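You operate a simulated robot arm through the tools that you are given. There is no shell and no other tool. Be economical: measure what you need, move in short steps, check, and stop when the job is done.

You run a simulated two-armed robot. Do the job below in one go: nothing can be reset, and whatever is moved stays where it is left.

Task
On the belt top, fold the striped cloth in half.

It is judged by the outcome, as a careful person would: the job done as asked, and still so three seconds after it is handed in. It fails if anything else is knocked over, pushed out of place, dropped, spilled or broken. Flat cloth is picked up by pressing the open fingertips on it (5 to 10 N) and closing them slowly along it; thin cloth reads only 2 to 8 mm in the jaws.

Robot
Two 7-joint arms with two-finger parallel grippers on one trunk, on a base that drives. Base frame: it is fixed to the floor where the robot stands at the start and does not move with it; the origin is under the middle of the robot, x ahead of it, y to its left, z up; the surface under the hand at the start is at about z = 850. Lengths are in mm, angles in degrees, forces in N, time in s.
The left shoulder is at the start at [70, 156, 1080], the right one opposite. Places, roughly: belt top [900, -500, 800]. Payload 3.91 kg a hand.
The tool frame of a hand sits at the grasp point between the pads (the TCP): z along the fingers, y along the line on which they close. The tips reach 30 mm beyond it. The gripper opens to 110 mm. The fingers are 20 mm wide and 10 mm thick; the gripper's body (48 by 112 mm) begins 55 mm behind the TCP.
Orientation is told as [roll, pitch, yaw] about the base's x, y, z axes, in that order, counted from this pose: with the fingers straight down and closing along the base's y, the tool's x points along the base's -x, its y along +y and its z along -z.

Tools
- The arms move only by the tool servo_tool. It takes "left_increments", "right_increments" or both (then of equal length, played together; a hand with none holds still); each is a list of rows, each a list of 7 numbers: the shift along the tool's x, y, z in mm, then the turn, a rotation vector about the tool's x, y, z in degrees, then the closure in counts, from 0 (fully open) to 255 (shut). In form: [[x, y, z, rx, ry, rz, hand], ...]. A call has 1 to 12 rows; each row shifts and turns the commanded pose from where the row before left it, along the tool's axes as they then stand. A row lasts 0.2 s, in which the tool goes at most 50 mm and 8.6 degrees; a call with a longer step from one row to the next is refused whole, and so is a gripper value outside its range. Where a pose cannot be reached the arm comes as near as it can. A force on the tool above 40 N (or 10 N above the force at the start of the call, whichever is more), or a blocked arm, ends the call early, and 0.2 s more pass. Each finger travels about 108 mm/s and halts on what it meets, pressing with about 42 N; the grip force reading is that of the motor and also rises with nothing between the fingers. The clock runs only during rows and for 0.2 s after the last one: add rows that do not move to give the fingers time. It gives the time, the measured TCP pose, the force on the tool (base axes), the opening and the grip force at its end, in the units of the frame above (readings bear some noise), with the torque about the TCP (base axes, N m) and any sound that the robot's microphone picked up.
- Cameras (640 x 400 px; columns grow to the right, rows downward): "scene" is now at [141.6, -10.7, 1316.8]; the picture's right is [-0.11, -0.99, -0.00], its down [-0.49, 0.05, -0.87] and it looks along [0.86, -0.09, -0.49] (base axes); focal length 294 px, centre (320, 200). "left" rides on the left gripper at [72, -17, -103] in its tool frame; the picture's right is [0.23, 0.97, 0.00], its down [-0.76, 0.18, -0.62] and it looks along [-0.61, 0.14, 0.78] (tool axes); focal length 222 px, centre (320, 200). "right" rides on the right gripper at [72, 17, -103] in its tool frame; the picture's right is [-0.23, 0.97, 0.00], its down [-0.76, -0.18, -0.62] and it looks along [-0.61, -0.14, 0.78] (tool axes); focal length 222 px, centre (320, 200). There is no depth. A picture from a camera that has moved, and an enlarged one, comes with that camera's place and axes in the base frame and with its lens.
- get_image(camera): a new picture of that camera. The clock stands still meanwhile.
- lift_body(by): slides the trunk up (or, below 0, down) by that many mm; the arms and the scene camera ride with it, the base frame stays. It gives what a move gives, with no picture.
- steer(legs): drives the robot by 1 to 6 legs, each [ahead, left, turn to the left] in mm, mm and degrees, along the robot's own axes; the way and the turn of a leg run together, so that a leg with both is an arc; at most 1500 mm and 180 degrees a leg. The arms and the cameras ride along, it lands a little off, and it stops where it bumps. It gives what a move gives.
- head_to(pan, tilt): turns the head with the scene camera to pan (to the left, within 86 degrees either way) and tilt (down, from -29 to 69), counted from straight ahead of the robot. It gives what a move gives.
- inspect(camera, box): a new picture of the part [left, top, right, bottom] of that camera's present view, enlarged. The clock stands still meanwhile.
- job_done(): hands the job in; it is judged then, once.

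Work in short steps. Places have to be worked out from the pictures, the camera data and where the tool is seen: move nearer, look again, correct. Check each grasp and each placing, and mend what went wrong. You have 120 turns and 100 pictures in all, those below and enlarged ones among them. Open the grippers and draw the arms clear of the work before you hand the job in, unless the task says otherwise; then end with one line.

The tools are called after "Call:" as a command line: name --argument value ..., lists and objects as JSON in quotes. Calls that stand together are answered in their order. servo_tool: Moves the arms, as the interface text tells. Its arguments: {"type":"object","properties":{"left_increments":{"type":"array","items":{"type":"array","items":{"type":"number"}}},"right_increments":{"type":"array","items":{"type":"array","items":{"type":"number"}}}},"required":[]} The other tools are called the same way: lift_body (by) slides the trunk up or down; steer (legs) drives the base; head_to (pan, tilt) turns the head that bears the scene camera; get_image (camera) takes a picture; inspect (camera, box) takes an enlarged picture of a part of a camera's view; job_done () hands the job in.

At the start:

```text
clock: 0.0
left_eef_pos: [683.1, 282.9, 1015.3]
left_ee_rot: [0.1, 0.1, -0.1]
left_force: [0.0, 0.1, 0.5]
left_wrist_torque: [-0.01, -0.04, 0.02]
left_gripper_width: 110.1
left_grip_force: 0.1
right_eef_pos: [670.4, -442.0, 989.4]
right_ee_rot: [0.0, 0.0, 0.0]
right_force: [0.3, -0.6, -0.3]
right_wrist_torque: [-0.03, 0.0, 0.01]
right_gripper_width: 110.2
right_grip_force: 0.1
trunk travel left (down, up): [-525.0, 415.0]
robot x, y, heading: [-3.3, -4.7, 0.0]
head pan, tilt: [-6.1, 29.5]
```

scene: 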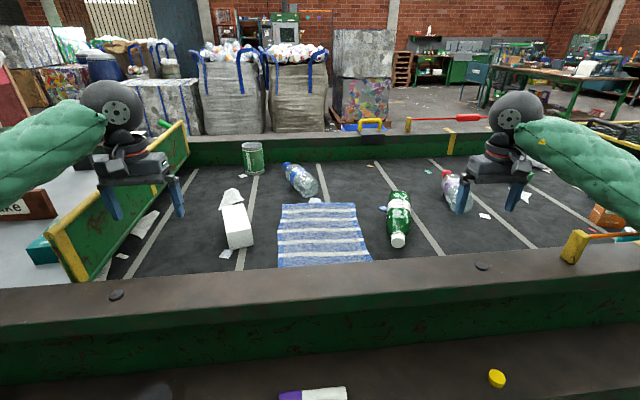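
right: 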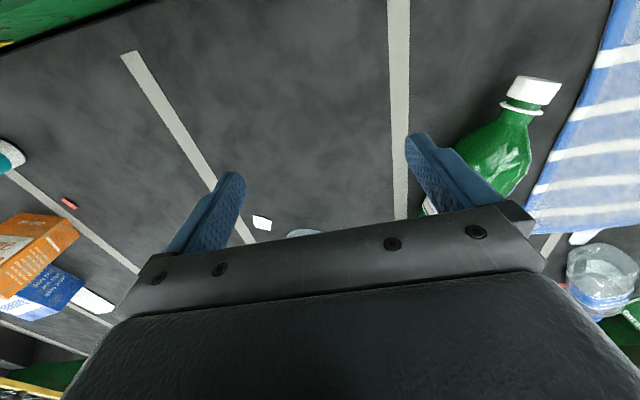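
left: 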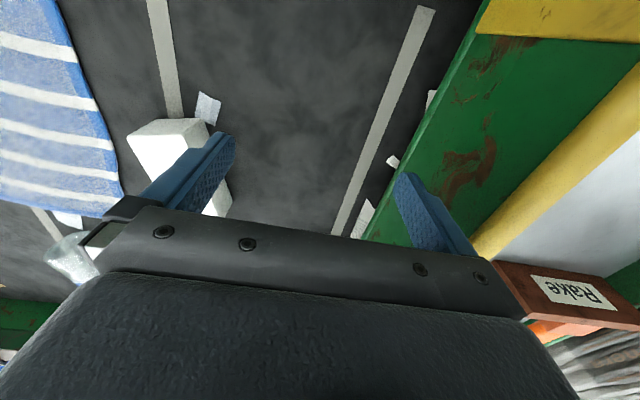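

I'll take a closer look at the cloth and see whether the near rail hides its near edge.

Call:
inspect --camera "scene" --box '[200, 140, 440, 290]'

Call:
inspect --camera "left" --box '[0, 0, 240, 300]'

Call:
inspect --camera "right" --box '[400, 0, 640, 300]'

```text
2.67 times, centred on (320, 215) of scene
camera zoom: at [141.6, -10.7, 1316.8], right [-0.11, -0.99, 0.0], down [-0.49, 0.05, -0.87], along [0.86, -0.09, -0.49], focal length 783 px, centre (320, 160)
```

zoom: 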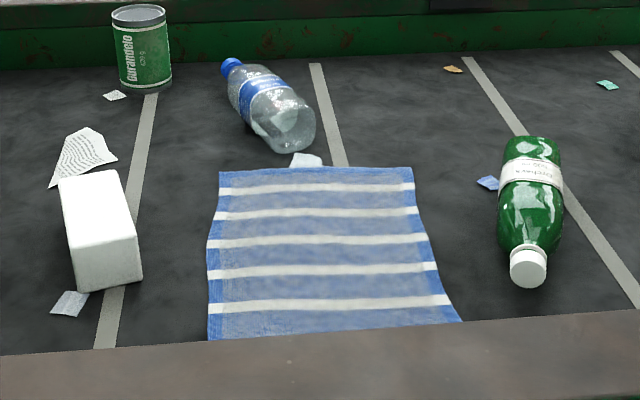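

```text
1.33 times, centred on (120, 150) of left
camera zoom: at [610.5, 265.3, 1119.3], right [-0.23, 0.97, 0.0], down [0.76, 0.18, 0.62], along [0.61, 0.14, -0.78], focal length 296 px, centre (587, 267)
```

zoom: 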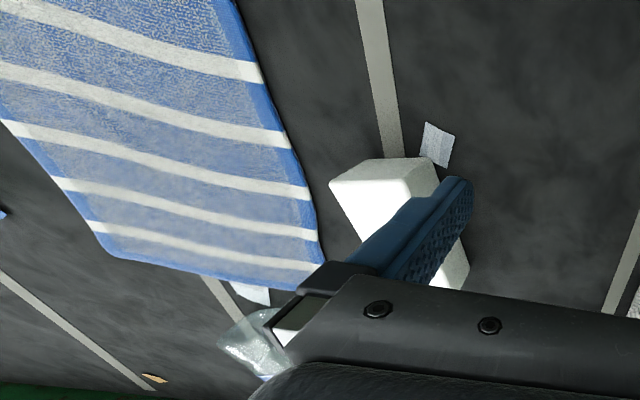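

```text
1.33 times, centred on (520, 150) of right
camera zoom: at [597.2, -425.6, 1092.3], right [0.23, 0.97, 0.0], down [0.76, -0.18, 0.62], along [0.61, -0.14, -0.78], focal length 296 px, centre (53, 267)
```

zoom: 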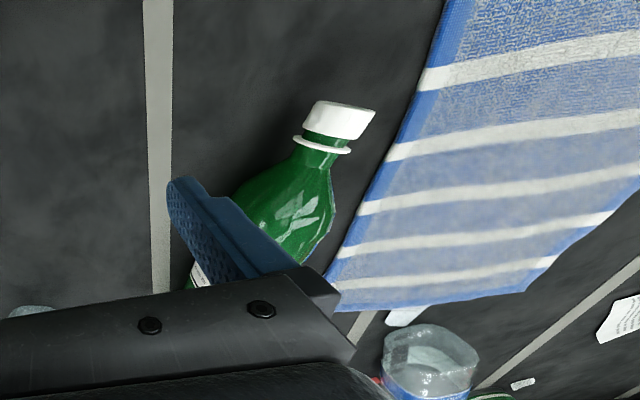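

The near edge is hidden behind the rail. I'll raise the trunk and tilt the head down to see all of it.

Call:
lift_body --by 350

Call:
head_to --pan -6 --tilt 50

Call:
get_image --camera "scene"

```text
clock: 3.4
left_eef_pos: [682.9, 283.4, 1366.3]
left_ee_rot: [0.1, 0.0, 0.0]
left_force: [-0.4, 0.8, 0.2]
left_wrist_torque: [0.01, 0.03, 0.0]
left_gripper_width: 110.2
left_grip_force: 0.1
right_eef_pos: [670.5, -443.9, 1339.5]
right_ee_rot: [0.1, 0.0, -0.1]
right_force: [-0.1, 0.0, 0.7]
right_wrist_torque: [-0.01, 0.01, 0.03]
right_gripper_width: 109.8
right_grip_force: 0.0
trunk travel left (down, up): [-875.0, 65.0]
robot x, y, heading: [-0.8, 2.8, -0.2]
head pan, tilt: [-6.1, 29.5]
```

```text
clock: 4.3
left_eef_pos: [682.9, 284.2, 1366.5]
left_ee_rot: [0.1, 0.0, 0.1]
left_force: [-0.2, -0.1, -0.4]
left_wrist_torque: [0.02, 0.01, 0.02]
left_gripper_width: 109.9
left_grip_force: 0.0
right_eef_pos: [670.6, -442.7, 1338.1]
right_ee_rot: [0.0, 0.1, -0.1]
right_force: [-0.1, 0.6, -0.1]
right_wrist_torque: [0.01, 0.0, -0.04]
right_gripper_width: 109.8
right_grip_force: 0.1
trunk travel left (down, up): [-875.0, 65.0]
robot x, y, heading: [3.1, -3.6, -0.2]
head pan, tilt: [-6.0, 50.0]
```

```text
93 pictures are left
camera scene: at [128.5, -9.0, 1636.6], right [-0.1, -0.99, 0.0], down [-0.76, 0.08, -0.64], along [0.64, -0.07, -0.77], focal length 294 px, centre (320, 200)
```

scene: 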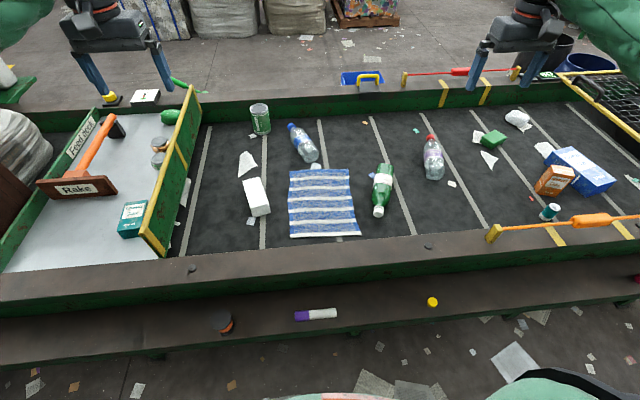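

Call:
inspect --camera "scene" --box '[230, 120, 430, 245]'

```text
3.20 times, centred on (330, 182) of scene
camera zoom: at [128.5, -9.0, 1636.6], right [-0.1, -0.99, 0.0], down [-0.76, 0.08, -0.64], along [0.64, -0.07, -0.77], focal length 940 px, centre (288, 256)
```

zoom: 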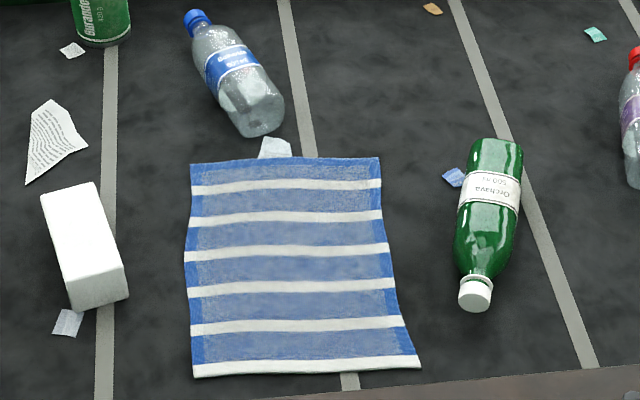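

The full cloth is about 300 mm long (x 630 to 930) and 225 mm wide (y 20 to -205). I'll fold the far edge onto the near edge. First I lower the trunk and bring both hands above the far corners.

Call:
lift_body --by -350

Call:
servo_tool --left_increments '[[-26, -32.4, 4, 0, 0, 0, 162], [-26, -32.4, 4, 0, 0, 0, 162], [-26, -32.4, 4, 0, 0, 0, 162], [-26, -32.4, 4, 0, 0, 0, 162], [-26, -32.4, 4, 0, 0, 0, 162], [-26, -32.4, 4, 0, 0, 0, 162], [-26, -32.4, 4, 0, 0, 0, 162], [-26, -32.4, 4, 0, 0, 0, 162], [-26, -32.4, 4, 0, 0, 0, 162], [0, 0, 0, 0, 0, 0, 162]]' --right_increments '[[-26.4, 29.4, 1, 0, 0, 0, 162], [-26.4, 29.4, 1, 0, 0, 0, 162], [-26.4, 29.4, 1, 0, 0, 0, 162], [-26.4, 29.4, 1, 0, 0, 0, 162], [-26.4, 29.4, 1, 0, 0, 0, 162], [-26.4, 29.4, 1, 0, 0, 0, 162], [-26.4, 29.4, 1, 0, 0, 0, 162], [-26.4, 29.4, 1, 0, 0, 0, 162], [-26.4, 29.4, 1, 0, 0, 0, 162], [0, 0, 0, 0, 0, 0, 162]]'

Call:
get_image --camera "left"

Call:
get_image --camera "right"

Call:
get_image --camera "scene"

```text
clock: 7.7
left_eef_pos: [682.9, 284.4, 1016.4]
left_ee_rot: [0.0, 0.0, -0.1]
left_force: [-0.4, 0.5, -0.8]
left_wrist_torque: [0.02, 0.01, -0.02]
left_gripper_width: 110.0
left_grip_force: 0.1
right_eef_pos: [669.4, -443.1, 989.0]
right_ee_rot: [0.0, 0.0, 0.0]
right_force: [0.2, 0.2, 0.1]
right_wrist_torque: [0.03, 0.0, -0.01]
right_gripper_width: 109.9
right_grip_force: 0.1
trunk travel left (down, up): [-525.0, 415.0]
robot x, y, heading: [1.4, -4.4, -0.1]
head pan, tilt: [-6.0, 50.0]
```

```text
clock: 9.8
left_eef_pos: [934.3, 213.4, 981.5]
left_ee_rot: [1.4, -0.4, 10.2]
left_force: [-1.3, 1.6, 1.4]
left_wrist_torque: [-0.08, -0.04, -0.01]
left_gripper_width: 40.2
left_grip_force: 0.1
right_eef_pos: [948.2, 68.4, 912.6]
right_ee_rot: [1.3, 3.6, 12.2]
right_force: [-2.2, 7.8, 0.8]
right_wrist_torque: [-0.67, -0.08, 0.02]
right_gripper_width: 40.2
right_grip_force: 0.1
trunk travel left (down, up): [-525.0, 415.0]
robot x, y, heading: [-25.8, 76.0, 11.2]
head pan, tilt: [-6.0, 50.0]
stopped in row 10 (left hand): the arm was blocked; the commanded pose is now the measured one
```

```text
91 pictures are left
camera left: at [867.0, 180.1, 1083.3], right [-0.4, 0.92, 0.02], down [0.72, 0.3, 0.63], along [0.57, 0.27, -0.77], focal length 222 px, centre (320, 200)
```

left: 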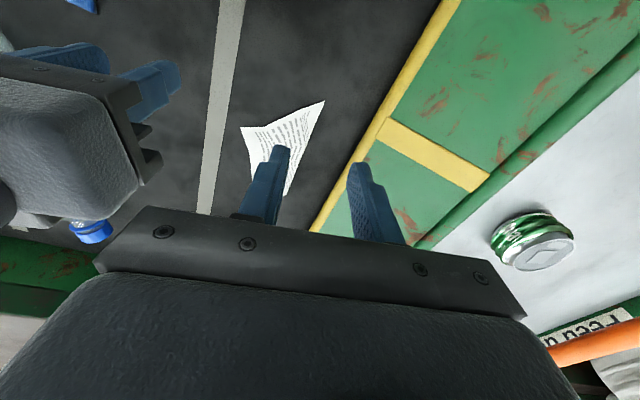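

```text
90 pictures are left
camera right: at [880.4, 68.7, 1020.9], right [0.02, 1.0, 0.01], down [0.82, -0.02, 0.57], along [0.57, 0.0, -0.82], focal length 222 px, centre (320, 200)
```

right: 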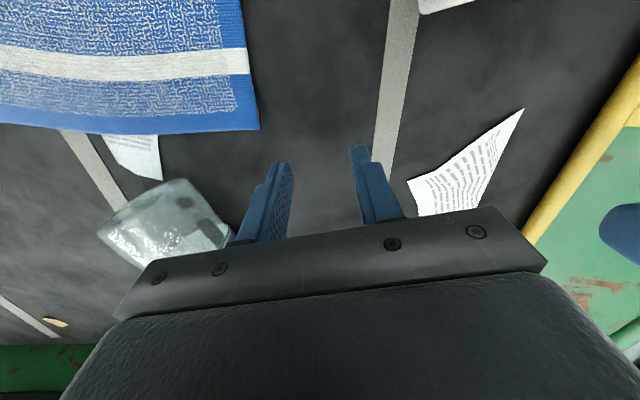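

```text
89 pictures are left
camera scene: at [92.0, 43.5, 1302.1], right [0.09, -0.99, -0.04], down [-0.76, -0.05, -0.65], along [0.65, 0.09, -0.76], focal length 294 px, centre (320, 200)
```

scene: 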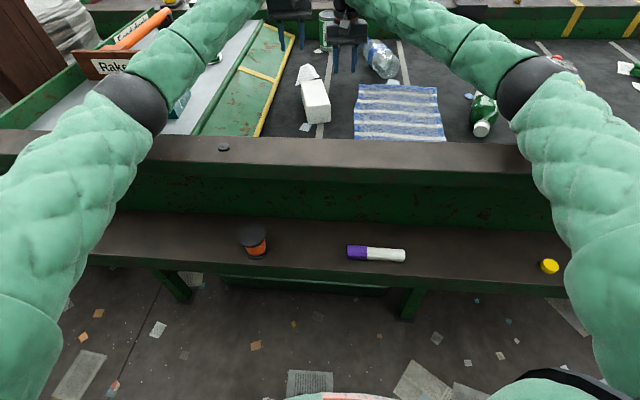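

The robot has turned about 11° and is leaning, most likely because a low elbow pressed on the near rail. I'll raise the trunk to free it, then check again.

Call:
lift_body --by 200

Call:
get_image --camera "scene"

```text
clock: 12.0
left_eef_pos: [922.4, 165.4, 1149.7]
left_ee_rot: [-0.2, 0.8, 7.1]
left_force: [0.3, 0.0, 0.3]
left_wrist_torque: [0.0, -0.01, -0.02]
left_gripper_width: 40.2
left_grip_force: 0.0
right_eef_pos: [936.0, 6.7, 1123.0]
right_ee_rot: [-0.4, 2.7, 8.6]
right_force: [-0.5, -0.1, 0.2]
right_wrist_torque: [0.01, 0.0, 0.03]
right_gripper_width: 40.5
right_grip_force: 0.1
trunk travel left (down, up): [-725.0, 215.0]
robot x, y, heading: [-26.1, 46.6, 8.3]
head pan, tilt: [-6.0, 50.0]
```

```text
88 pictures are left
camera scene: at [102.0, 55.8, 1486.5], right [0.04, -1.0, 0.0], down [-0.77, -0.03, -0.64], along [0.64, 0.03, -0.77], focal length 294 px, centre (320, 200)
```

scene: 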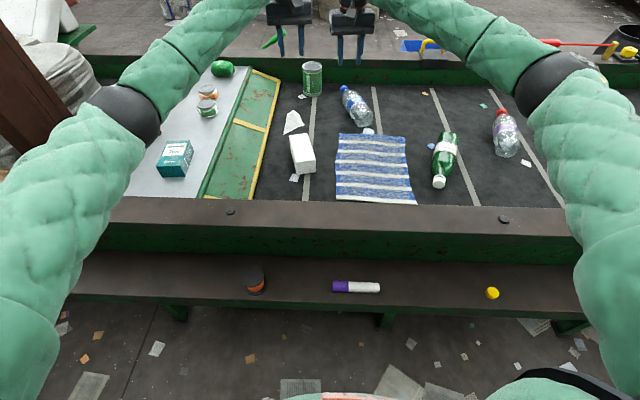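

Freed, and the objects look undisturbed. With the trunk high, I'll turn the base back and centre it on the cloth (y≈-90), slightly closer.

Call:
steer --legs '[[0, 0, -8.3], [50, -135, 0]]'

Call:
get_image --camera "scene"

```text
clock: 13.9
left_eef_pos: [980.5, -102.8, 1149.8]
left_ee_rot: [-0.3, 0.7, -1.0]
left_force: [0.3, -0.1, -0.2]
left_wrist_torque: [0.03, -0.02, 0.01]
left_gripper_width: 40.1
left_grip_force: 0.1
right_eef_pos: [969.8, -261.9, 1122.7]
right_ee_rot: [-0.4, 2.7, 0.5]
right_force: [0.0, 0.6, 0.5]
right_wrist_torque: [0.02, -0.01, 0.0]
right_gripper_width: 40.2
right_grip_force: 0.1
trunk travel left (down, up): [-725.0, 215.0]
robot x, y, heading: [21.6, -90.7, -0.0]
head pan, tilt: [-6.0, 50.0]
```

```text
87 pictures are left
camera scene: at [152.7, -95.4, 1486.6], right [-0.1, -0.99, 0.0], down [-0.76, 0.08, -0.64], along [0.64, -0.07, -0.77], focal length 294 px, centre (320, 200)
```

scene: 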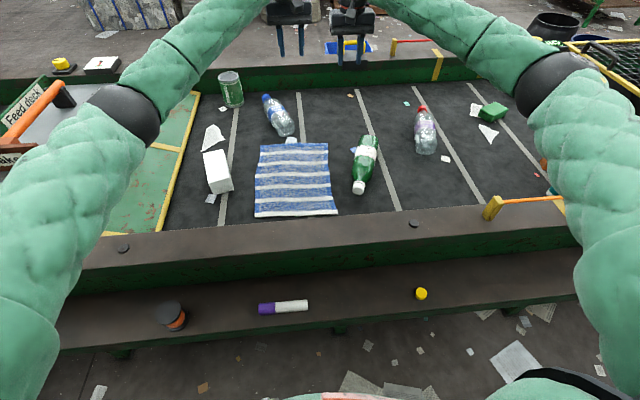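

Base is square and centred. I'll move 60 mm closer, then bring the hands above the far corners at a safe height.

Call:
steer --legs '[[60, 0, 0]]'

Call:
servo_tool --left_increments '[[24, 19, 30, 0, -0.2, 0.2, 162], [24, 19, 30, 0, -0.2, 0.2, 162], [24, 19, 30, 0, -0.2, 0.2, 162], [24, 19, 30, 0, 0, 0, 162], [24, 19, 30, 0, 0, 0, 162], [0, 0, 0, 0, 0, 0, 162]]' --right_increments '[[24, 17, 25, 0, -0.7, 0, 162], [24, 17, 25, 0, -0.7, 0, 162], [24, 17, 25, 0, -0.7, 0, 162], [24, 17, 25, 0, -0.6, 0, 162], [24, 17, 25, 0, 0, 0, 162], [0, 0, 0, 0, 0, 0, 162]]'

Call:
get_image --camera "scene"

```text
clock: 14.9
left_eef_pos: [1026.6, -106.4, 1162.7]
left_ee_rot: [-0.3, 0.1, -1.0]
left_force: [0.2, -0.3, 1.0]
left_wrist_torque: [0.06, -0.05, 0.0]
left_gripper_width: 40.3
left_grip_force: 0.0
right_eef_pos: [1016.8, -264.6, 1134.3]
right_ee_rot: [-0.4, 2.0, 0.4]
right_force: [0.0, -1.3, 1.4]
right_wrist_torque: [0.04, -0.04, -0.02]
right_gripper_width: 40.1
right_grip_force: 0.0
trunk travel left (down, up): [-725.0, 215.0]
robot x, y, heading: [81.3, -87.1, -0.3]
head pan, tilt: [-6.0, 50.0]
```

```text
clock: 16.3
left_eef_pos: [926.5, -18.9, 1019.5]
left_ee_rot: [0.3, -1.0, -2.3]
left_force: [-0.2, 0.5, 0.2]
left_wrist_torque: [-0.02, 0.0, -0.04]
left_gripper_width: 40.2
left_grip_force: 0.1
right_eef_pos: [905.7, -194.5, 1002.7]
right_ee_rot: [0.1, -0.3, -0.1]
right_force: [0.4, -0.2, 1.2]
right_wrist_torque: [0.03, 0.01, 0.0]
right_gripper_width: 40.3
right_grip_force: 0.1
trunk travel left (down, up): [-725.0, 215.0]
robot x, y, heading: [85.9, -84.6, -0.5]
head pan, tilt: [-6.0, 50.0]
```

```text
86 pictures are left
camera scene: at [211.8, -104.7, 1490.3], right [-0.11, -0.99, -0.01], down [-0.76, 0.09, -0.64], along [0.64, -0.07, -0.77], focal length 294 px, centre (320, 200)
```

scene: 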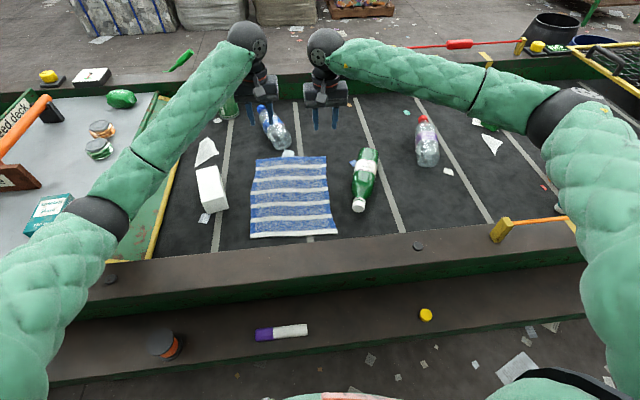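

The pose drifted by a fraction of a degree after the drive, so an elbow may be lightly touching. I'll raise the trunk a little and see whether the pose resets.

Call:
lift_body --by 80

Call:
get_image --camera "scene"

```text
clock: 17.5
left_eef_pos: [916.4, -4.2, 1084.3]
left_ee_rot: [-0.3, -0.1, -1.6]
left_force: [-1.3, -0.5, 1.2]
left_wrist_torque: [-0.01, 0.02, 0.01]
left_gripper_width: 40.3
left_grip_force: 0.0
right_eef_pos: [902.4, -180.4, 1080.0]
right_ee_rot: [-0.4, -0.3, 0.6]
right_force: [-0.1, -0.2, -0.3]
right_wrist_torque: [0.01, -0.03, 0.0]
right_gripper_width: 40.2
right_grip_force: 0.1
trunk travel left (down, up): [-805.0, 135.0]
robot x, y, heading: [83.3, -88.6, 0.1]
head pan, tilt: [-6.0, 50.0]
```

```text
85 pictures are left
camera scene: at [207.8, -94.6, 1566.6], right [-0.1, -0.99, 0.0], down [-0.76, 0.08, -0.64], along [0.64, -0.07, -0.77], focal length 294 px, centre (320, 200)
```

scene: 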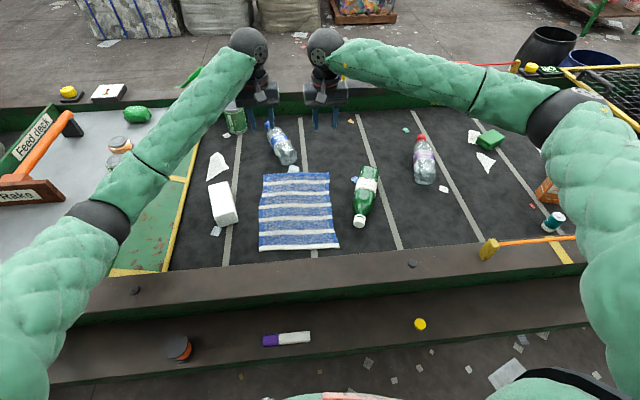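

Confirmed: it settled back once raised. I'll keep the trunk high so the arms stay straighter, and descend toward the corners while watching the base pose.

Call:
lift_body --by 60

Call:
servo_tool --left_increments '[[0, 0, 38, 0, 0, -0.5, 162], [0, 0, 38, 0, 0, -0.5, 162], [0, 0, 38, 0, 0, -0.5, 162], [0, 0, 38, 0, 0, 0, 162], [0, 0, 38, 0, 0, 0, 162], [0, 0, 38, 0, 0, 0, 162], [0, 0, 0, 0, 0, 0, 162]]' --right_increments '[[-1, 0, 38, 0, 0, 0, 162], [-1, 0, 38, 0, 0, 0, 162], [-1, 0, 38, 0, 0, 0, 162], [-1, 0, 38, 0, 0, 0, 162], [-1, 0, 38, 0, 0, 0, 162], [0, 0, 38, 0, 0, 0, 162], [0, 0, 0, 0, 0, 0, 162]]'

Call:
get_image --camera "scene"

Call:
get_image --camera "left"

Call:
get_image --camera "right"

```text
clock: 18.5
left_eef_pos: [918.0, -5.3, 1142.1]
left_ee_rot: [-0.3, -0.1, -1.8]
left_force: [-0.8, 1.0, 0.9]
left_wrist_torque: [0.0, 0.01, 0.04]
left_gripper_width: 40.2
left_grip_force: 0.1
right_eef_pos: [905.3, -180.7, 1138.7]
right_ee_rot: [-0.4, -0.3, 0.5]
right_force: [0.0, 0.4, 0.1]
right_wrist_torque: [-0.01, -0.01, 0.01]
right_gripper_width: 40.2
right_grip_force: 0.1
trunk travel left (down, up): [-865.0, 75.0]
robot x, y, heading: [80.2, -86.9, 0.0]
head pan, tilt: [-6.0, 50.0]
```

```text
clock: 20.1
left_eef_pos: [922.4, -4.4, 916.4]
left_ee_rot: [-0.2, -0.2, -0.3]
left_force: [-0.1, -0.4, -0.1]
left_wrist_torque: [0.03, 0.03, 0.02]
left_gripper_width: 40.1
left_grip_force: 0.0
right_eef_pos: [911.1, -183.3, 912.7]
right_ee_rot: [-0.4, -0.3, 0.4]
right_force: [0.3, 0.1, 0.2]
right_wrist_torque: [0.0, 0.02, -0.01]
right_gripper_width: 40.2
right_grip_force: 0.1
trunk travel left (down, up): [-865.0, 75.0]
robot x, y, heading: [78.9, -83.6, -0.1]
head pan, tilt: [-6.0, 50.0]
```

```text
84 pictures are left
camera scene: at [209.8, -95.7, 1627.7], right [-0.1, -0.99, 0.0], down [-0.76, 0.08, -0.64], along [0.64, -0.07, -0.77], focal length 294 px, centre (320, 200)
```

scene: 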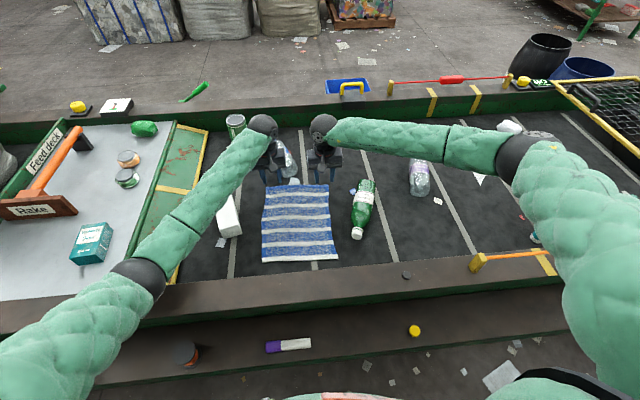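

```text
83 pictures are left
camera left: at [850.4, -21.6, 1019.5], right [-0.22, 0.97, 0.0], down [0.76, 0.18, 0.63], along [0.61, 0.14, -0.78], focal length 222 px, centre (320, 200)
```

left: 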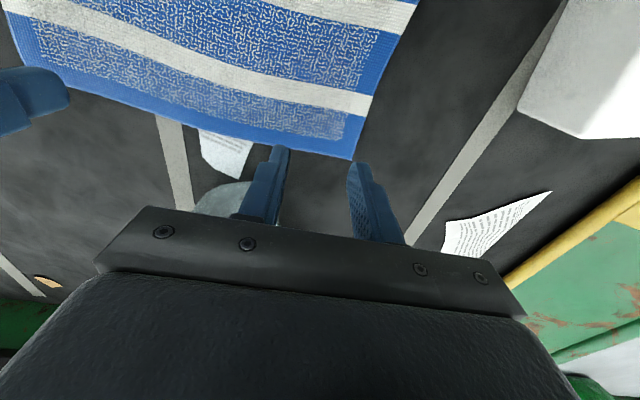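

```text
82 pictures are left
camera right: at [836.5, -166.2, 1016.1], right [0.22, 0.98, 0.0], down [0.76, -0.17, 0.63], along [0.61, -0.14, -0.78], focal length 222 px, centre (320, 200)
```

right: 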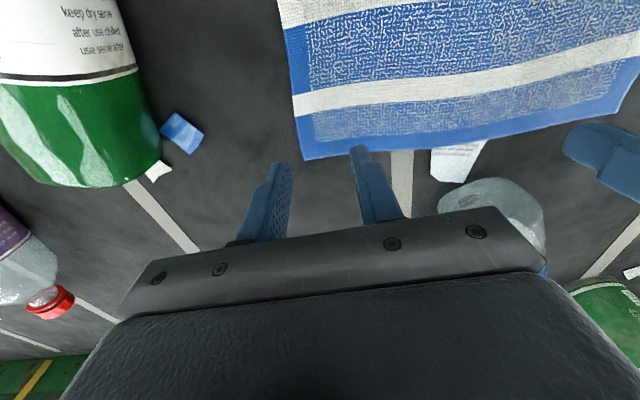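

By triangulation the far corners are about (926, 24) and (921, -201), with the surface near z=850. I'll shift the hands slightly inward of the edge and descend to about 10 mm above contact.

Call:
servo_tool --left_increments '[[5, -2, 8, 0, 0, 0, 162], [4, -2, 10, 0, 0, 0, 162], [0, 0, 7, 0, 0, 0, 162], [0, 0, 0, 0, 0, 0, 162]]' --right_increments '[[2, 6, 8, 0, 0, 0, 162], [1, 7, 8, 0, 0, 0, 162], [0, 0, 6, 0, 0, 0, 162], [0, 0, 0, 0, 0, 0, 162]]'

Call:
get_image --camera "left"

Call:
get_image --camera "right"

```text
clock: 21.3
left_eef_pos: [928.4, -0.4, 917.1]
left_ee_rot: [0.6, -2.4, 0.0]
left_force: [-0.2, 0.3, 0.4]
left_wrist_torque: [-0.01, 0.0, 0.03]
left_gripper_width: 40.2
left_grip_force: 0.0
right_eef_pos: [903.5, -174.4, 891.4]
right_ee_rot: [-0.2, -0.5, 0.3]
right_force: [-0.2, -0.1, 0.6]
right_wrist_torque: [0.06, -0.01, 0.0]
right_gripper_width: 40.1
right_grip_force: 0.0
trunk travel left (down, up): [-865.0, 75.0]
robot x, y, heading: [84.2, -85.5, -0.4]
head pan, tilt: [-6.0, 50.0]
stopped in row 4 (left hand): the arm was blocked; the commanded pose is now the measured one
```

```text
81 pictures are left
camera left: at [851.6, -19.6, 1019.3], right [-0.23, 0.97, 0.0], down [0.73, 0.17, 0.66], along [0.64, 0.15, -0.75], focal length 222 px, centre (320, 200)
```

left: 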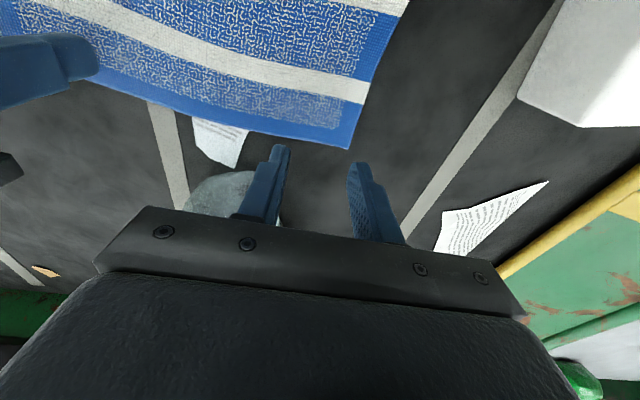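

```text
80 pictures are left
camera right: at [829.1, -156.6, 995.0], right [0.22, 0.97, 0.0], down [0.76, -0.17, 0.63], along [0.61, -0.14, -0.78], focal length 222 px, centre (320, 200)
```

right: 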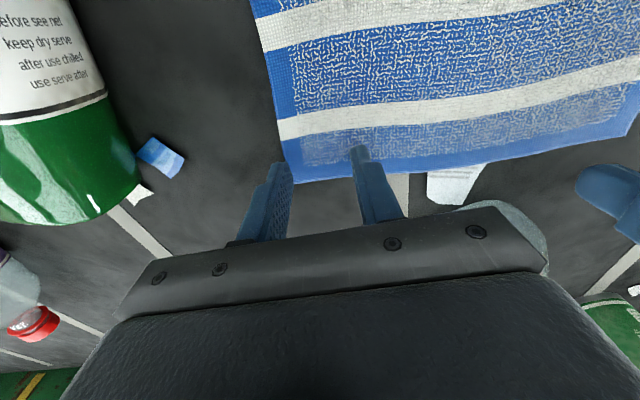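

The left arm was blocked again in its descent, so I'll look closely at its elbow and forearm.

Call:
inspect --camera "scene" --box '[0, 90, 360, 370]'

Call:
head_to --pan 35 --tilt 50

Call:
get_image --camera "scene"

```text
1.43 times, centred on (180, 230) of scene
camera zoom: at [203.1, -99.4, 1626.3], right [-0.11, -0.99, 0.0], down [-0.76, 0.09, -0.65], along [0.64, -0.07, -0.76], focal length 420 px, centre (520, 157)
```

zoom: 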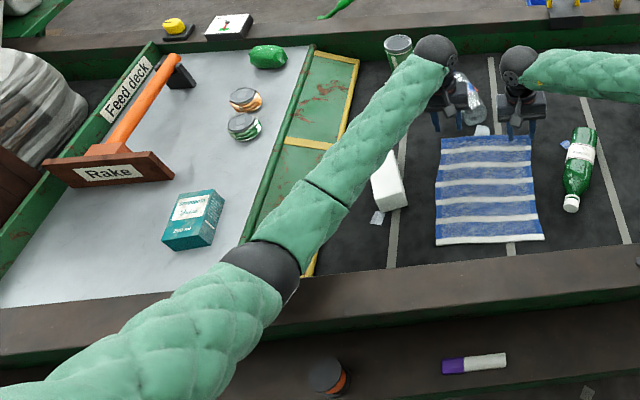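

```text
clock: 22.3
left_eef_pos: [926.3, -1.7, 918.6]
left_ee_rot: [0.3, -2.4, 0.1]
left_force: [0.3, 0.0, -0.1]
left_wrist_torque: [0.02, 0.03, 0.01]
left_gripper_width: 40.2
left_grip_force: 0.1
right_eef_pos: [904.8, -171.8, 893.4]
right_ee_rot: [-0.1, -0.6, 0.3]
right_force: [-0.9, -0.2, -0.1]
right_wrist_torque: [-0.01, -0.01, -0.01]
right_gripper_width: 40.2
right_grip_force: 0.1
trunk travel left (down, up): [-865.0, 75.0]
robot x, y, heading: [80.9, -87.0, -0.2]
head pan, tilt: [35.0, 50.0]
```

```text
78 pictures are left
camera scene: at [191.0, -44.9, 1627.8], right [0.57, -0.82, 0.0], down [-0.63, -0.44, -0.65], along [0.53, 0.37, -0.76], focal length 294 px, centre (320, 200)
```

scene: 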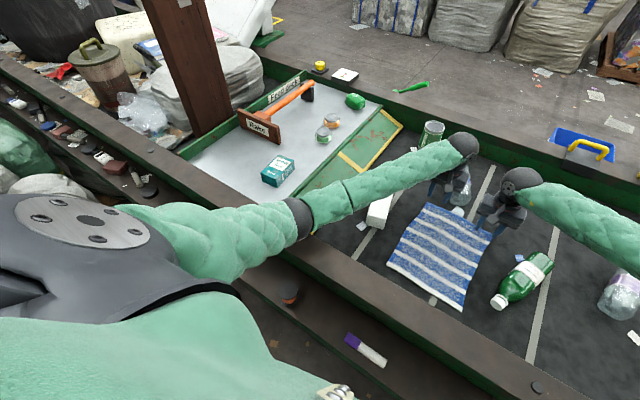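

The near rail top works out at z≈953 and x≈543, and the left elbow hangs just above it. I'll raise the trunk further, back the base off 40 mm and straighten the left hand.

Call:
lift_body --by 70

Call:
steer --legs '[[-40, 0, 0]]'

Call:
head_to --pan 0 --tilt 50

Call:
get_image --camera "scene"

```text
clock: 23.4
left_eef_pos: [927.4, -1.7, 976.2]
left_ee_rot: [0.2, -1.5, 0.0]
left_force: [-0.2, -0.2, -0.3]
left_wrist_torque: [0.01, 0.0, -0.01]
left_gripper_width: 40.1
left_grip_force: 0.1
right_eef_pos: [907.7, -171.9, 957.5]
right_ee_rot: [-0.3, -0.2, 0.2]
right_force: [0.4, -0.6, 0.3]
right_wrist_torque: [-0.01, 0.01, 0.03]
right_gripper_width: 40.0
right_grip_force: 0.0
trunk travel left (down, up): [-935.0, 5.0]
robot x, y, heading: [84.6, -81.6, -0.2]
head pan, tilt: [35.0, 50.0]
```

```text
clock: 24.3
left_eef_pos: [891.5, 0.0, 974.3]
left_ee_rot: [0.2, -1.3, -0.1]
left_force: [-0.4, 0.1, 0.2]
left_wrist_torque: [-0.01, 0.03, -0.02]
left_gripper_width: 40.0
left_grip_force: 0.0
right_eef_pos: [871.9, -170.7, 955.5]
right_ee_rot: [-0.5, 0.0, 0.2]
right_force: [0.0, 0.7, 0.0]
right_wrist_torque: [0.01, -0.02, 0.01]
right_gripper_width: 40.3
right_grip_force: 0.2
trunk travel left (down, up): [-935.0, 5.0]
robot x, y, heading: [44.4, -83.3, -0.2]
head pan, tilt: [35.0, 50.0]
```

```text
clock: 25.3
left_eef_pos: [888.2, -1.4, 976.9]
left_ee_rot: [0.1, -1.5, 0.0]
left_force: [-0.3, 0.2, -0.9]
left_wrist_torque: [0.03, 0.04, -0.02]
left_gripper_width: 40.3
left_grip_force: 0.2
right_eef_pos: [869.7, -171.4, 957.9]
right_ee_rot: [-0.4, -0.3, 0.2]
right_force: [-0.1, 0.4, 0.6]
right_wrist_torque: [0.02, 0.02, -0.03]
right_gripper_width: 40.3
right_grip_force: 0.1
trunk travel left (down, up): [-935.0, 5.0]
robot x, y, heading: [44.8, -84.1, -0.2]
head pan, tilt: [0.0, 50.0]
```

```text
77 pictures are left
camera scene: at [175.1, -85.6, 1696.3], right [0.0, -1.0, 0.0], down [-0.77, 0.0, -0.64], along [0.64, 0.0, -0.77], focal length 294 px, centre (320, 200)
```

scene: 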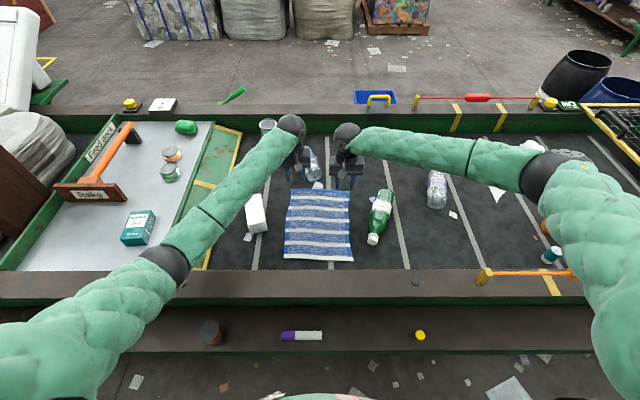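

Now I'll bring the hands back over the corners and descend again, checking whether the left arm is free.

Call:
servo_tool --left_increments '[[-13, -2, 0, 0, 0.8, 0, 162], [-13, -3, 0, 0, 0.7, 0, 162], [0, 0, 20, 0, 0, 0, 162], [0, 0, 20, 0, 0, 0, 162], [0, 0, 20, 0, 0, 0, 162], [0, 0, 20, 0, 0, 0, 162], [0, 0, 0, 0, 0, 0, 162]]' --right_increments '[[-19, 0, 0, 0, 0.2, 0, 162], [-19, 0, 0, 0, 0, 0, 162], [0, 0, 16, 0, 0, 0, 162], [0, 0, 16, 0, 0, 0, 162], [0, 0, 16, 0, 0, 0, 162], [0, 0, 14, 0, 0, 0, 162], [0, 0, 0, 0, 0, 0, 162]]'

```text
clock: 26.9
left_eef_pos: [914.8, -7.0, 898.0]
left_ee_rot: [0.2, 0.0, 0.0]
left_force: [0.8, 0.3, -1.4]
left_wrist_torque: [0.01, 0.01, -0.01]
left_gripper_width: 40.0
left_grip_force: 0.1
right_eef_pos: [905.3, -170.1, 897.5]
right_ee_rot: [-0.3, 0.1, 0.3]
right_force: [0.4, -0.8, 0.1]
right_wrist_torque: [0.0, -0.01, -0.01]
right_gripper_width: 40.3
right_grip_force: 0.0
trunk travel left (down, up): [-935.0, 5.0]
robot x, y, heading: [47.4, -85.9, 0.1]
head pan, tilt: [0.0, 50.0]
```

Both arms are free. I'll check the wrist views before pressing down.

Call:
get_image --camera "left"

Call:
get_image --camera "right"

```text
76 pictures are left
camera left: at [843.4, -24.9, 1002.1], right [-0.23, 0.97, 0.0], down [0.76, 0.17, 0.62], along [0.61, 0.14, -0.78], focal length 222 px, centre (320, 200)
```

left: 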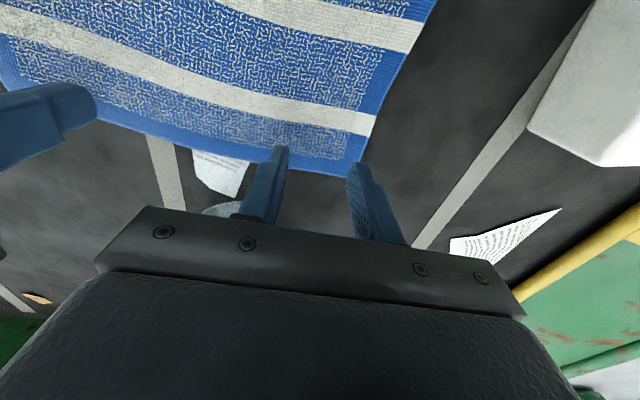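

```text
75 pictures are left
camera right: at [833.0, -152.2, 1001.9], right [0.22, 0.97, -0.01], down [0.76, -0.17, 0.62], along [0.61, -0.14, -0.78], focal length 222 px, centre (320, 200)
```

right: 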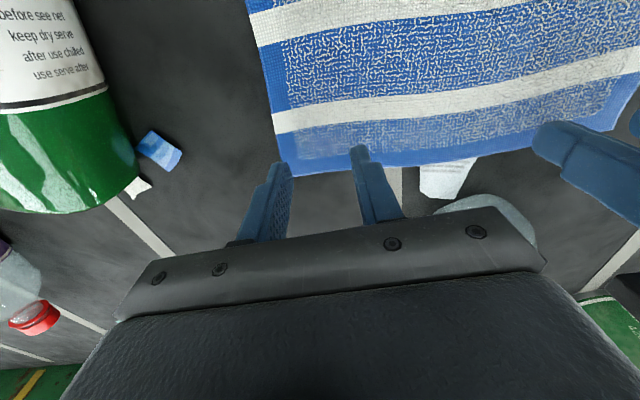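

Fingertips sit about 10 to 15 mm inside the far edge at both corners. I'll lower in small steps toward contact.

Call:
servo_tool --left_increments '[[3, 0, 4, 0, 0, 0, 162], [0, 0, 4, 0, 0, 0, 162], [0, 0, 3, 0, 0, 0, 162], [0, 0, 2, 0, 0, 0, 162], [0, 0, 2, 0, 0, 0, 162]]' --right_increments '[[0, 0, 4, 0, 0, 0, 162], [0, 0, 4, 0, 0, 0, 162], [0, 0, 3, 0, 0, 0, 162], [0, 0, 2, 0, 0, 0, 162], [0, 0, 2, 0, 0, 0, 162]]'

```text
clock: 28.1
left_eef_pos: [911.9, -5.5, 884.4]
left_ee_rot: [0.1, -0.1, 0.0]
left_force: [0.3, -1.8, 1.0]
left_wrist_torque: [-0.01, -0.02, -0.02]
left_gripper_width: 39.8
left_grip_force: 0.1
right_eef_pos: [907.2, -171.0, 883.8]
right_ee_rot: [-0.2, -0.1, 0.2]
right_force: [2.0, 1.6, 4.7]
right_wrist_torque: [0.07, -0.04, -0.06]
right_gripper_width: 40.0
right_grip_force: 0.3
trunk travel left (down, up): [-935.0, 5.0]
robot x, y, heading: [45.4, -82.8, -0.3]
head pan, tilt: [0.0, 50.0]
```

Right is touching (about 5 N), left nearly so. I'll press a little more with each.

Call:
servo_tool --left_increments '[[0, 0, 1, 0, 0, 0, 162], [0, 0, 1, 0, 0, 0, 162], [0, 0, 0.5, 0, 0, 0, 162]]' --right_increments '[[0, 0, 0.5, 0, 0, 0, 162], [0, 0, 0, 0, 0, 0, 162], [0, 0, 0, 0, 0, 0, 162]]'

```text
clock: 28.9
left_eef_pos: [911.2, -6.3, 882.6]
left_ee_rot: [0.2, -0.2, 0.0]
left_force: [6.4, -2.2, 11.1]
left_wrist_torque: [-0.09, -0.15, 0.03]
left_gripper_width: 40.1
left_grip_force: 0.0
right_eef_pos: [906.2, -171.4, 882.1]
right_ee_rot: [-0.3, -0.1, 0.1]
right_force: [2.0, -0.8, 11.5]
right_wrist_torque: [0.15, -0.04, -0.05]
right_gripper_width: 39.9
right_grip_force: 0.6
trunk travel left (down, up): [-935.0, 5.0]
robot x, y, heading: [40.2, -85.4, -0.1]
head pan, tilt: [0.0, 50.0]
```

Contact is at about 11 N each. I'll ease off a touch and close slowly.

Call:
servo_tool --left_increments '[[0, 0, -0.4, 0, 0, 0, 162], [0, 0, 0, 0, 0, 0, 172], [0, 0, 0, 0, 0, 0, 182], [0, 0, 0, 0, 0, 0, 192], [0, 0, 0, 0, 0, 0, 202], [0, 0, 0, 0, 0, 0, 212], [0, 0, 0, 0, 0, 0, 222], [0, 0, 0, 0, 0, 0, 232], [0, 0, 0, 0, 0, 0, 242], [0, 0, 0, 0, 0, 0, 255], [0, 0, 0, 0, 0, 0, 255], [0, 0, 0, 0, 0, 0, 255]]' --right_increments '[[0, 0, -0.4, 0, 0, 0, 162], [0, 0, 0, 0, 0, 0, 172], [0, 0, 0, 0, 0, 0, 182], [0, 0, 0, 0, 0, 0, 192], [0, 0, 0, 0, 0, 0, 202], [0, 0, 0, 0, 0, 0, 212], [0, 0, 0, 0, 0, 0, 222], [0, 0, 0, 0, 0, 0, 232], [0, 0, 0, 0, 0, 0, 242], [0, 0, 0, 0, 0, 0, 255], [0, 0, 0, 0, 0, 0, 255], [0, 0, 0, 0, 0, 0, 255]]'

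Call:
get_image --camera "left"

Call:
get_image --camera "right"

```text
clock: 31.5
left_eef_pos: [909.4, -5.0, 882.7]
left_ee_rot: [0.2, -0.2, 0.0]
left_force: [-2.5, -9.0, 16.5]
left_wrist_torque: [-0.27, 0.07, 0.06]
left_gripper_width: 3.9
left_grip_force: 41.5
right_eef_pos: [906.2, -169.8, 883.3]
right_ee_rot: [-0.3, 0.0, 0.3]
right_force: [0.3, 6.0, 3.8]
right_wrist_torque: [0.2, 0.01, 0.0]
right_gripper_width: 3.5
right_grip_force: 41.8
trunk travel left (down, up): [-935.0, 5.0]
robot x, y, heading: [44.8, -84.3, -0.2]
head pan, tilt: [0.0, 50.0]
```

```text
74 pictures are left
camera left: at [837.7, -24.4, 985.9], right [-0.23, 0.97, 0.0], down [0.76, 0.17, 0.63], along [0.61, 0.14, -0.78], focal length 222 px, centre (320, 200)
```

left: 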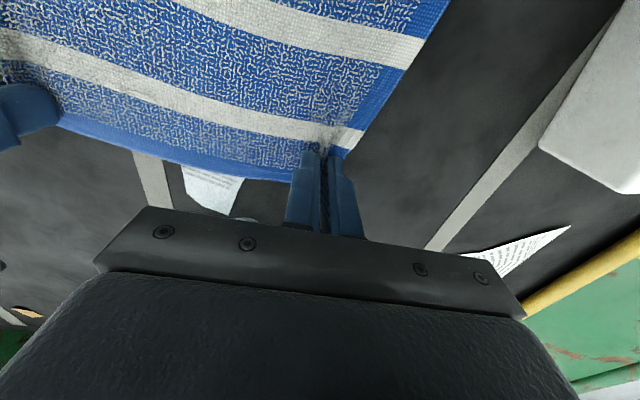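

```text
73 pictures are left
camera right: at [832.3, -153.3, 987.2], right [0.22, 0.97, -0.01], down [0.76, -0.17, 0.63], along [0.61, -0.14, -0.78], focal length 222 px, centre (320, 200)
```

right: 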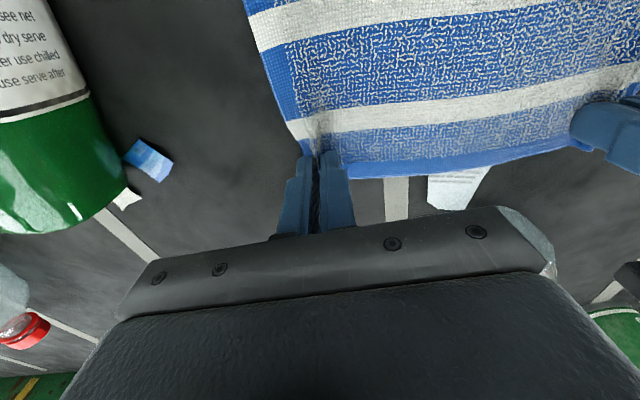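

Both corners are pinched (3.5 to 3.9 mm). I'll lift along an arc about the fold line for the first 60°.

Call:
servo_tool --left_increments '[[0.7, 0, -13.4, 0, 0, 0, 255], [2.1, 0, -13.2, 0, 0, 0, 255], [3.4, 0, -12.9, 0, 0, 0, 255], [4.8, 0, -12.5, 0, 0, 0, 255], [6.1, 0, -11.9, 0, 0, 0, 255], [7.3, 0, -11.2, 0, 0, 0, 255], [8.4, 0, -10.4, 0, 0, 0, 255], [9.5, 0, -9.5, 0, 0, 0, 255], [10.4, 0, -8.4, 0, 0, 0, 255], [11.2, 0, -7.3, 0, 0, 0, 255]]' --right_increments '[[0.7, 0, -13.4, 0, 0, 0, 255], [2.1, 0, -13.2, 0, 0, 0, 255], [3.4, 0, -12.9, 0, 0, 0, 255], [4.8, 0, -12.5, 0, 0, 0, 255], [6.1, 0, -11.9, 0, 0, 0, 255], [7.3, 0, -11.2, 0, 0, 0, 255], [8.4, 0, -10.4, 0, 0, 0, 255], [9.5, 0, -9.5, 0, 0, 0, 255], [10.4, 0, -8.4, 0, 0, 0, 255], [11.2, 0, -7.3, 0, 0, 0, 255]]'

Call:
get_image --camera "scene"

```text
clock: 33.7
left_eef_pos: [846.9, -7.0, 994.7]
left_ee_rot: [0.2, -0.1, 0.0]
left_force: [-0.9, -5.1, -0.7]
left_wrist_torque: [-0.16, -0.01, 0.03]
left_gripper_width: 3.4
left_grip_force: 41.7
right_eef_pos: [841.1, -172.0, 993.8]
right_ee_rot: [-0.3, -0.1, 0.2]
right_force: [0.1, 4.9, 1.0]
right_wrist_torque: [0.2, -0.01, -0.02]
right_gripper_width: 3.4
right_grip_force: 41.7
trunk travel left (down, up): [-935.0, 5.0]
robot x, y, heading: [46.9, -83.1, -0.1]
head pan, tilt: [0.0, 50.0]
```

```text
72 pictures are left
camera scene: at [171.9, -85.9, 1696.6], right [0.0, -1.0, 0.0], down [-0.77, 0.0, -0.64], along [0.64, 0.0, -0.77], focal length 294 px, centre (320, 200)
```

scene: 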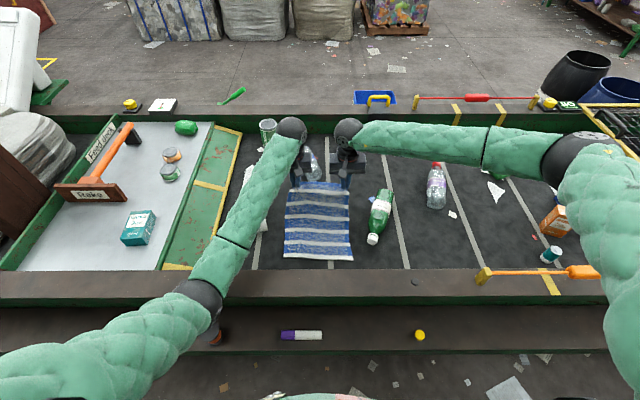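

Cloth is lifting cleanly. I'll ease the hands 3 mm inward, rise slightly, and drive the base back so the arms keep their shape while the flap comes over.

Call:
servo_tool --left_increments '[[6, -1.5, -7, 0, 0, 0, 255], [8, -1.5, -6, 0, 0, 0, 255], [0, 0, 0, 0, 0, 0, 255]]' --right_increments '[[6, 1.5, -7, 0, 0, 0, 255], [8, 1.5, -6, 0, 0, 0, 255], [0, 0, 0, 0, 0, 0, 255]]'

Call:
steer --legs '[[-120, 0, 0]]'

Call:
get_image --camera "scene"

```text
clock: 34.5
left_eef_pos: [832.5, -8.0, 1006.1]
left_ee_rot: [0.2, 0.1, 0.0]
left_force: [0.3, 0.7, -0.5]
left_wrist_torque: [0.02, 0.03, -0.01]
left_gripper_width: 3.5
left_grip_force: 42.3
right_eef_pos: [827.0, -168.4, 1005.8]
right_ee_rot: [-0.5, 0.0, 0.2]
right_force: [-0.1, 0.3, 0.0]
right_wrist_torque: [-0.02, -0.03, 0.0]
right_gripper_width: 3.5
right_grip_force: 41.4
trunk travel left (down, up): [-935.0, 5.0]
robot x, y, heading: [42.4, -85.5, -0.1]
head pan, tilt: [0.0, 50.0]
```

```text
clock: 35.8
left_eef_pos: [711.2, -4.3, 1006.0]
left_ee_rot: [0.2, 0.0, 0.3]
left_force: [-1.3, 0.0, -0.7]
left_wrist_torque: [0.05, 0.0, 0.01]
left_gripper_width: 3.4
left_grip_force: 42.1
right_eef_pos: [707.0, -162.8, 1006.9]
right_ee_rot: [-0.4, -0.1, 0.5]
right_force: [-0.8, 0.2, 0.5]
right_wrist_torque: [-0.04, -0.01, 0.01]
right_gripper_width: 3.3
right_grip_force: 41.6
trunk travel left (down, up): [-935.0, 5.0]
robot x, y, heading: [-79.1, -80.2, -0.1]
head pan, tilt: [0.0, 50.0]
```

```text
71 pictures are left
camera scene: at [52.7, -85.1, 1696.5], right [0.0, -1.0, 0.0], down [-0.77, 0.0, -0.64], along [0.64, 0.0, -0.77], focal length 294 px, centre (320, 200)
```

scene: 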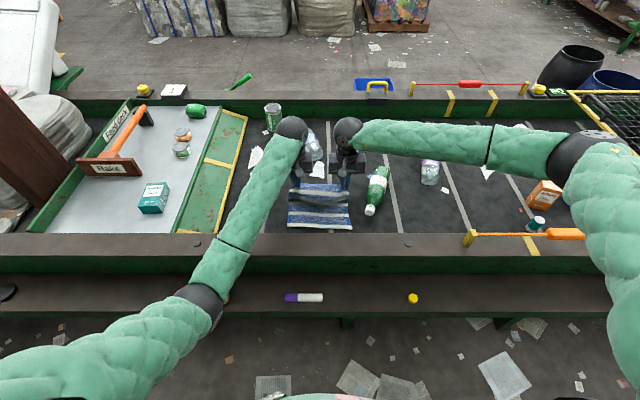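

The flap is over and the near edge hasn't moved (still x≈640 and 632). I'll lower along the rest of the arc toward the near edge.

Call:
servo_tool --left_increments '[[1, 0, 20, 0, 0, 0, 255], [8, 0, 6, 0, 0, 0, 255], [8, 0, 7, 0, 0, 0, 255], [8, 0, 8, 0, 0, 0, 255], [8, 0, 10, 0, 0, 0, 255], [7, 0, 11, 0, 0, 0, 255], [7, 0, 12, 0, 0, 0, 255], [5, 0, 12, 0, 0, 0, 255], [3, 0, 9, 0, 0, 0, 255], [2, 0, 8, 0, 0, 0, 255], [0, 0, 0, 0, 0, 0, 255]]' --right_increments '[[1, 0, 20, 0, 0, 0, 255], [8, 0, 6, 0, 0, 0, 255], [8, 0, 7, 0, 0, 0, 255], [8, 0, 8, 0, 0, 0, 255], [8, 0, 10, 0, 0, 0, 255], [8, 0, 11, 0, 0, 0, 255], [8, 0, 12, 0, 0, 0, 255], [6, 0, 12, 0, 0, 0, 255], [4, 0, 9, 0, 0, 0, 255], [3, 0, 8, 0, 0, 0, 255], [0, 0, 0, 0, 0, 0, 255]]'

Call:
inspect --camera "scene" --box '[220, 120, 420, 245]'

Call:
get_image --camera "right"

Call:
get_image --camera "left"

```text
clock: 38.1
left_eef_pos: [655.4, -5.7, 902.6]
left_ee_rot: [0.2, 0.0, 0.3]
left_force: [-0.9, -0.4, 0.2]
left_wrist_torque: [0.07, 0.02, -0.01]
left_gripper_width: 3.4
left_grip_force: 41.8
right_eef_pos: [645.0, -162.1, 904.6]
right_ee_rot: [-0.5, -0.2, 0.6]
right_force: [-0.3, 0.3, 0.1]
right_wrist_torque: [-0.02, -0.02, 0.02]
right_gripper_width: 3.6
right_grip_force: 42.2
trunk travel left (down, up): [-935.0, 5.0]
robot x, y, heading: [-76.0, -84.0, 0.0]
head pan, tilt: [0.0, 50.0]
```

```text
3.20 times, centred on (320, 182) of scene
camera zoom: at [52.4, -85.0, 1696.6], right [0.0, -1.0, 0.0], down [-0.77, 0.0, -0.64], along [0.64, 0.0, -0.77], focal length 940 px, centre (320, 256)
```

zoom: 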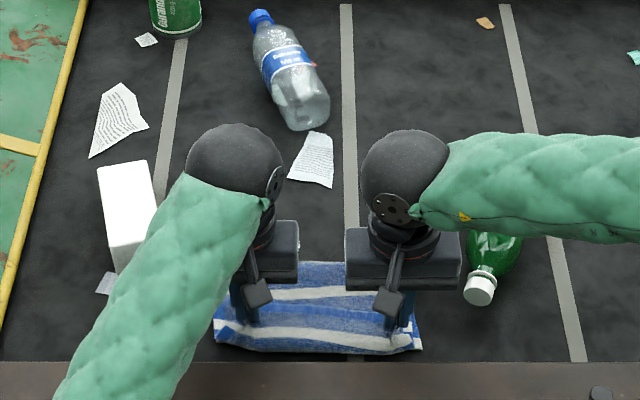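

```text
69 pictures are left
camera right: at [572.9, -146.1, 1007.7], right [0.22, 0.98, -0.01], down [0.76, -0.17, 0.62], along [0.61, -0.14, -0.78], focal length 222 px, centre (320, 200)
```

right: 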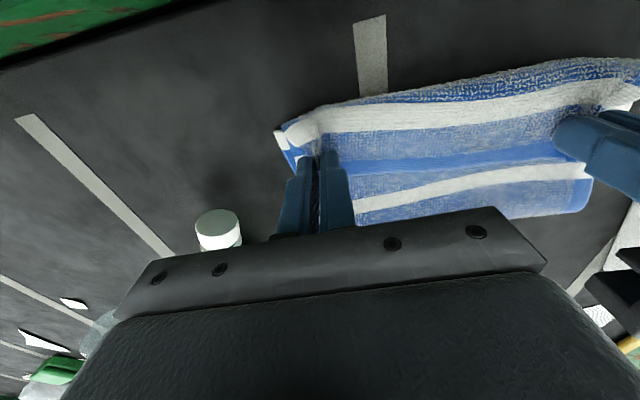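

```text
68 pictures are left
camera left: at [584.0, -23.4, 1005.7], right [-0.23, 0.97, 0.0], down [0.76, 0.18, 0.62], along [0.61, 0.15, -0.78], focal length 222 px, centre (320, 200)
```

left: 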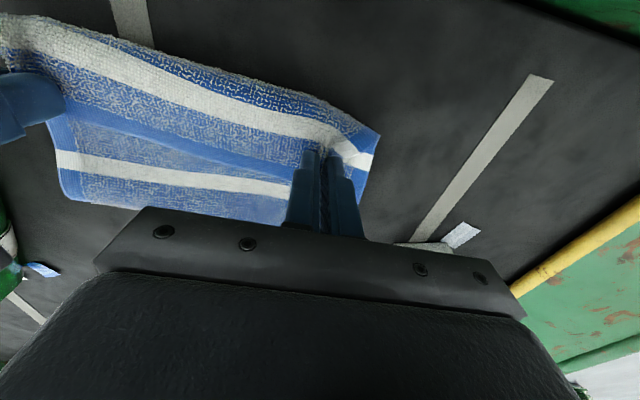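

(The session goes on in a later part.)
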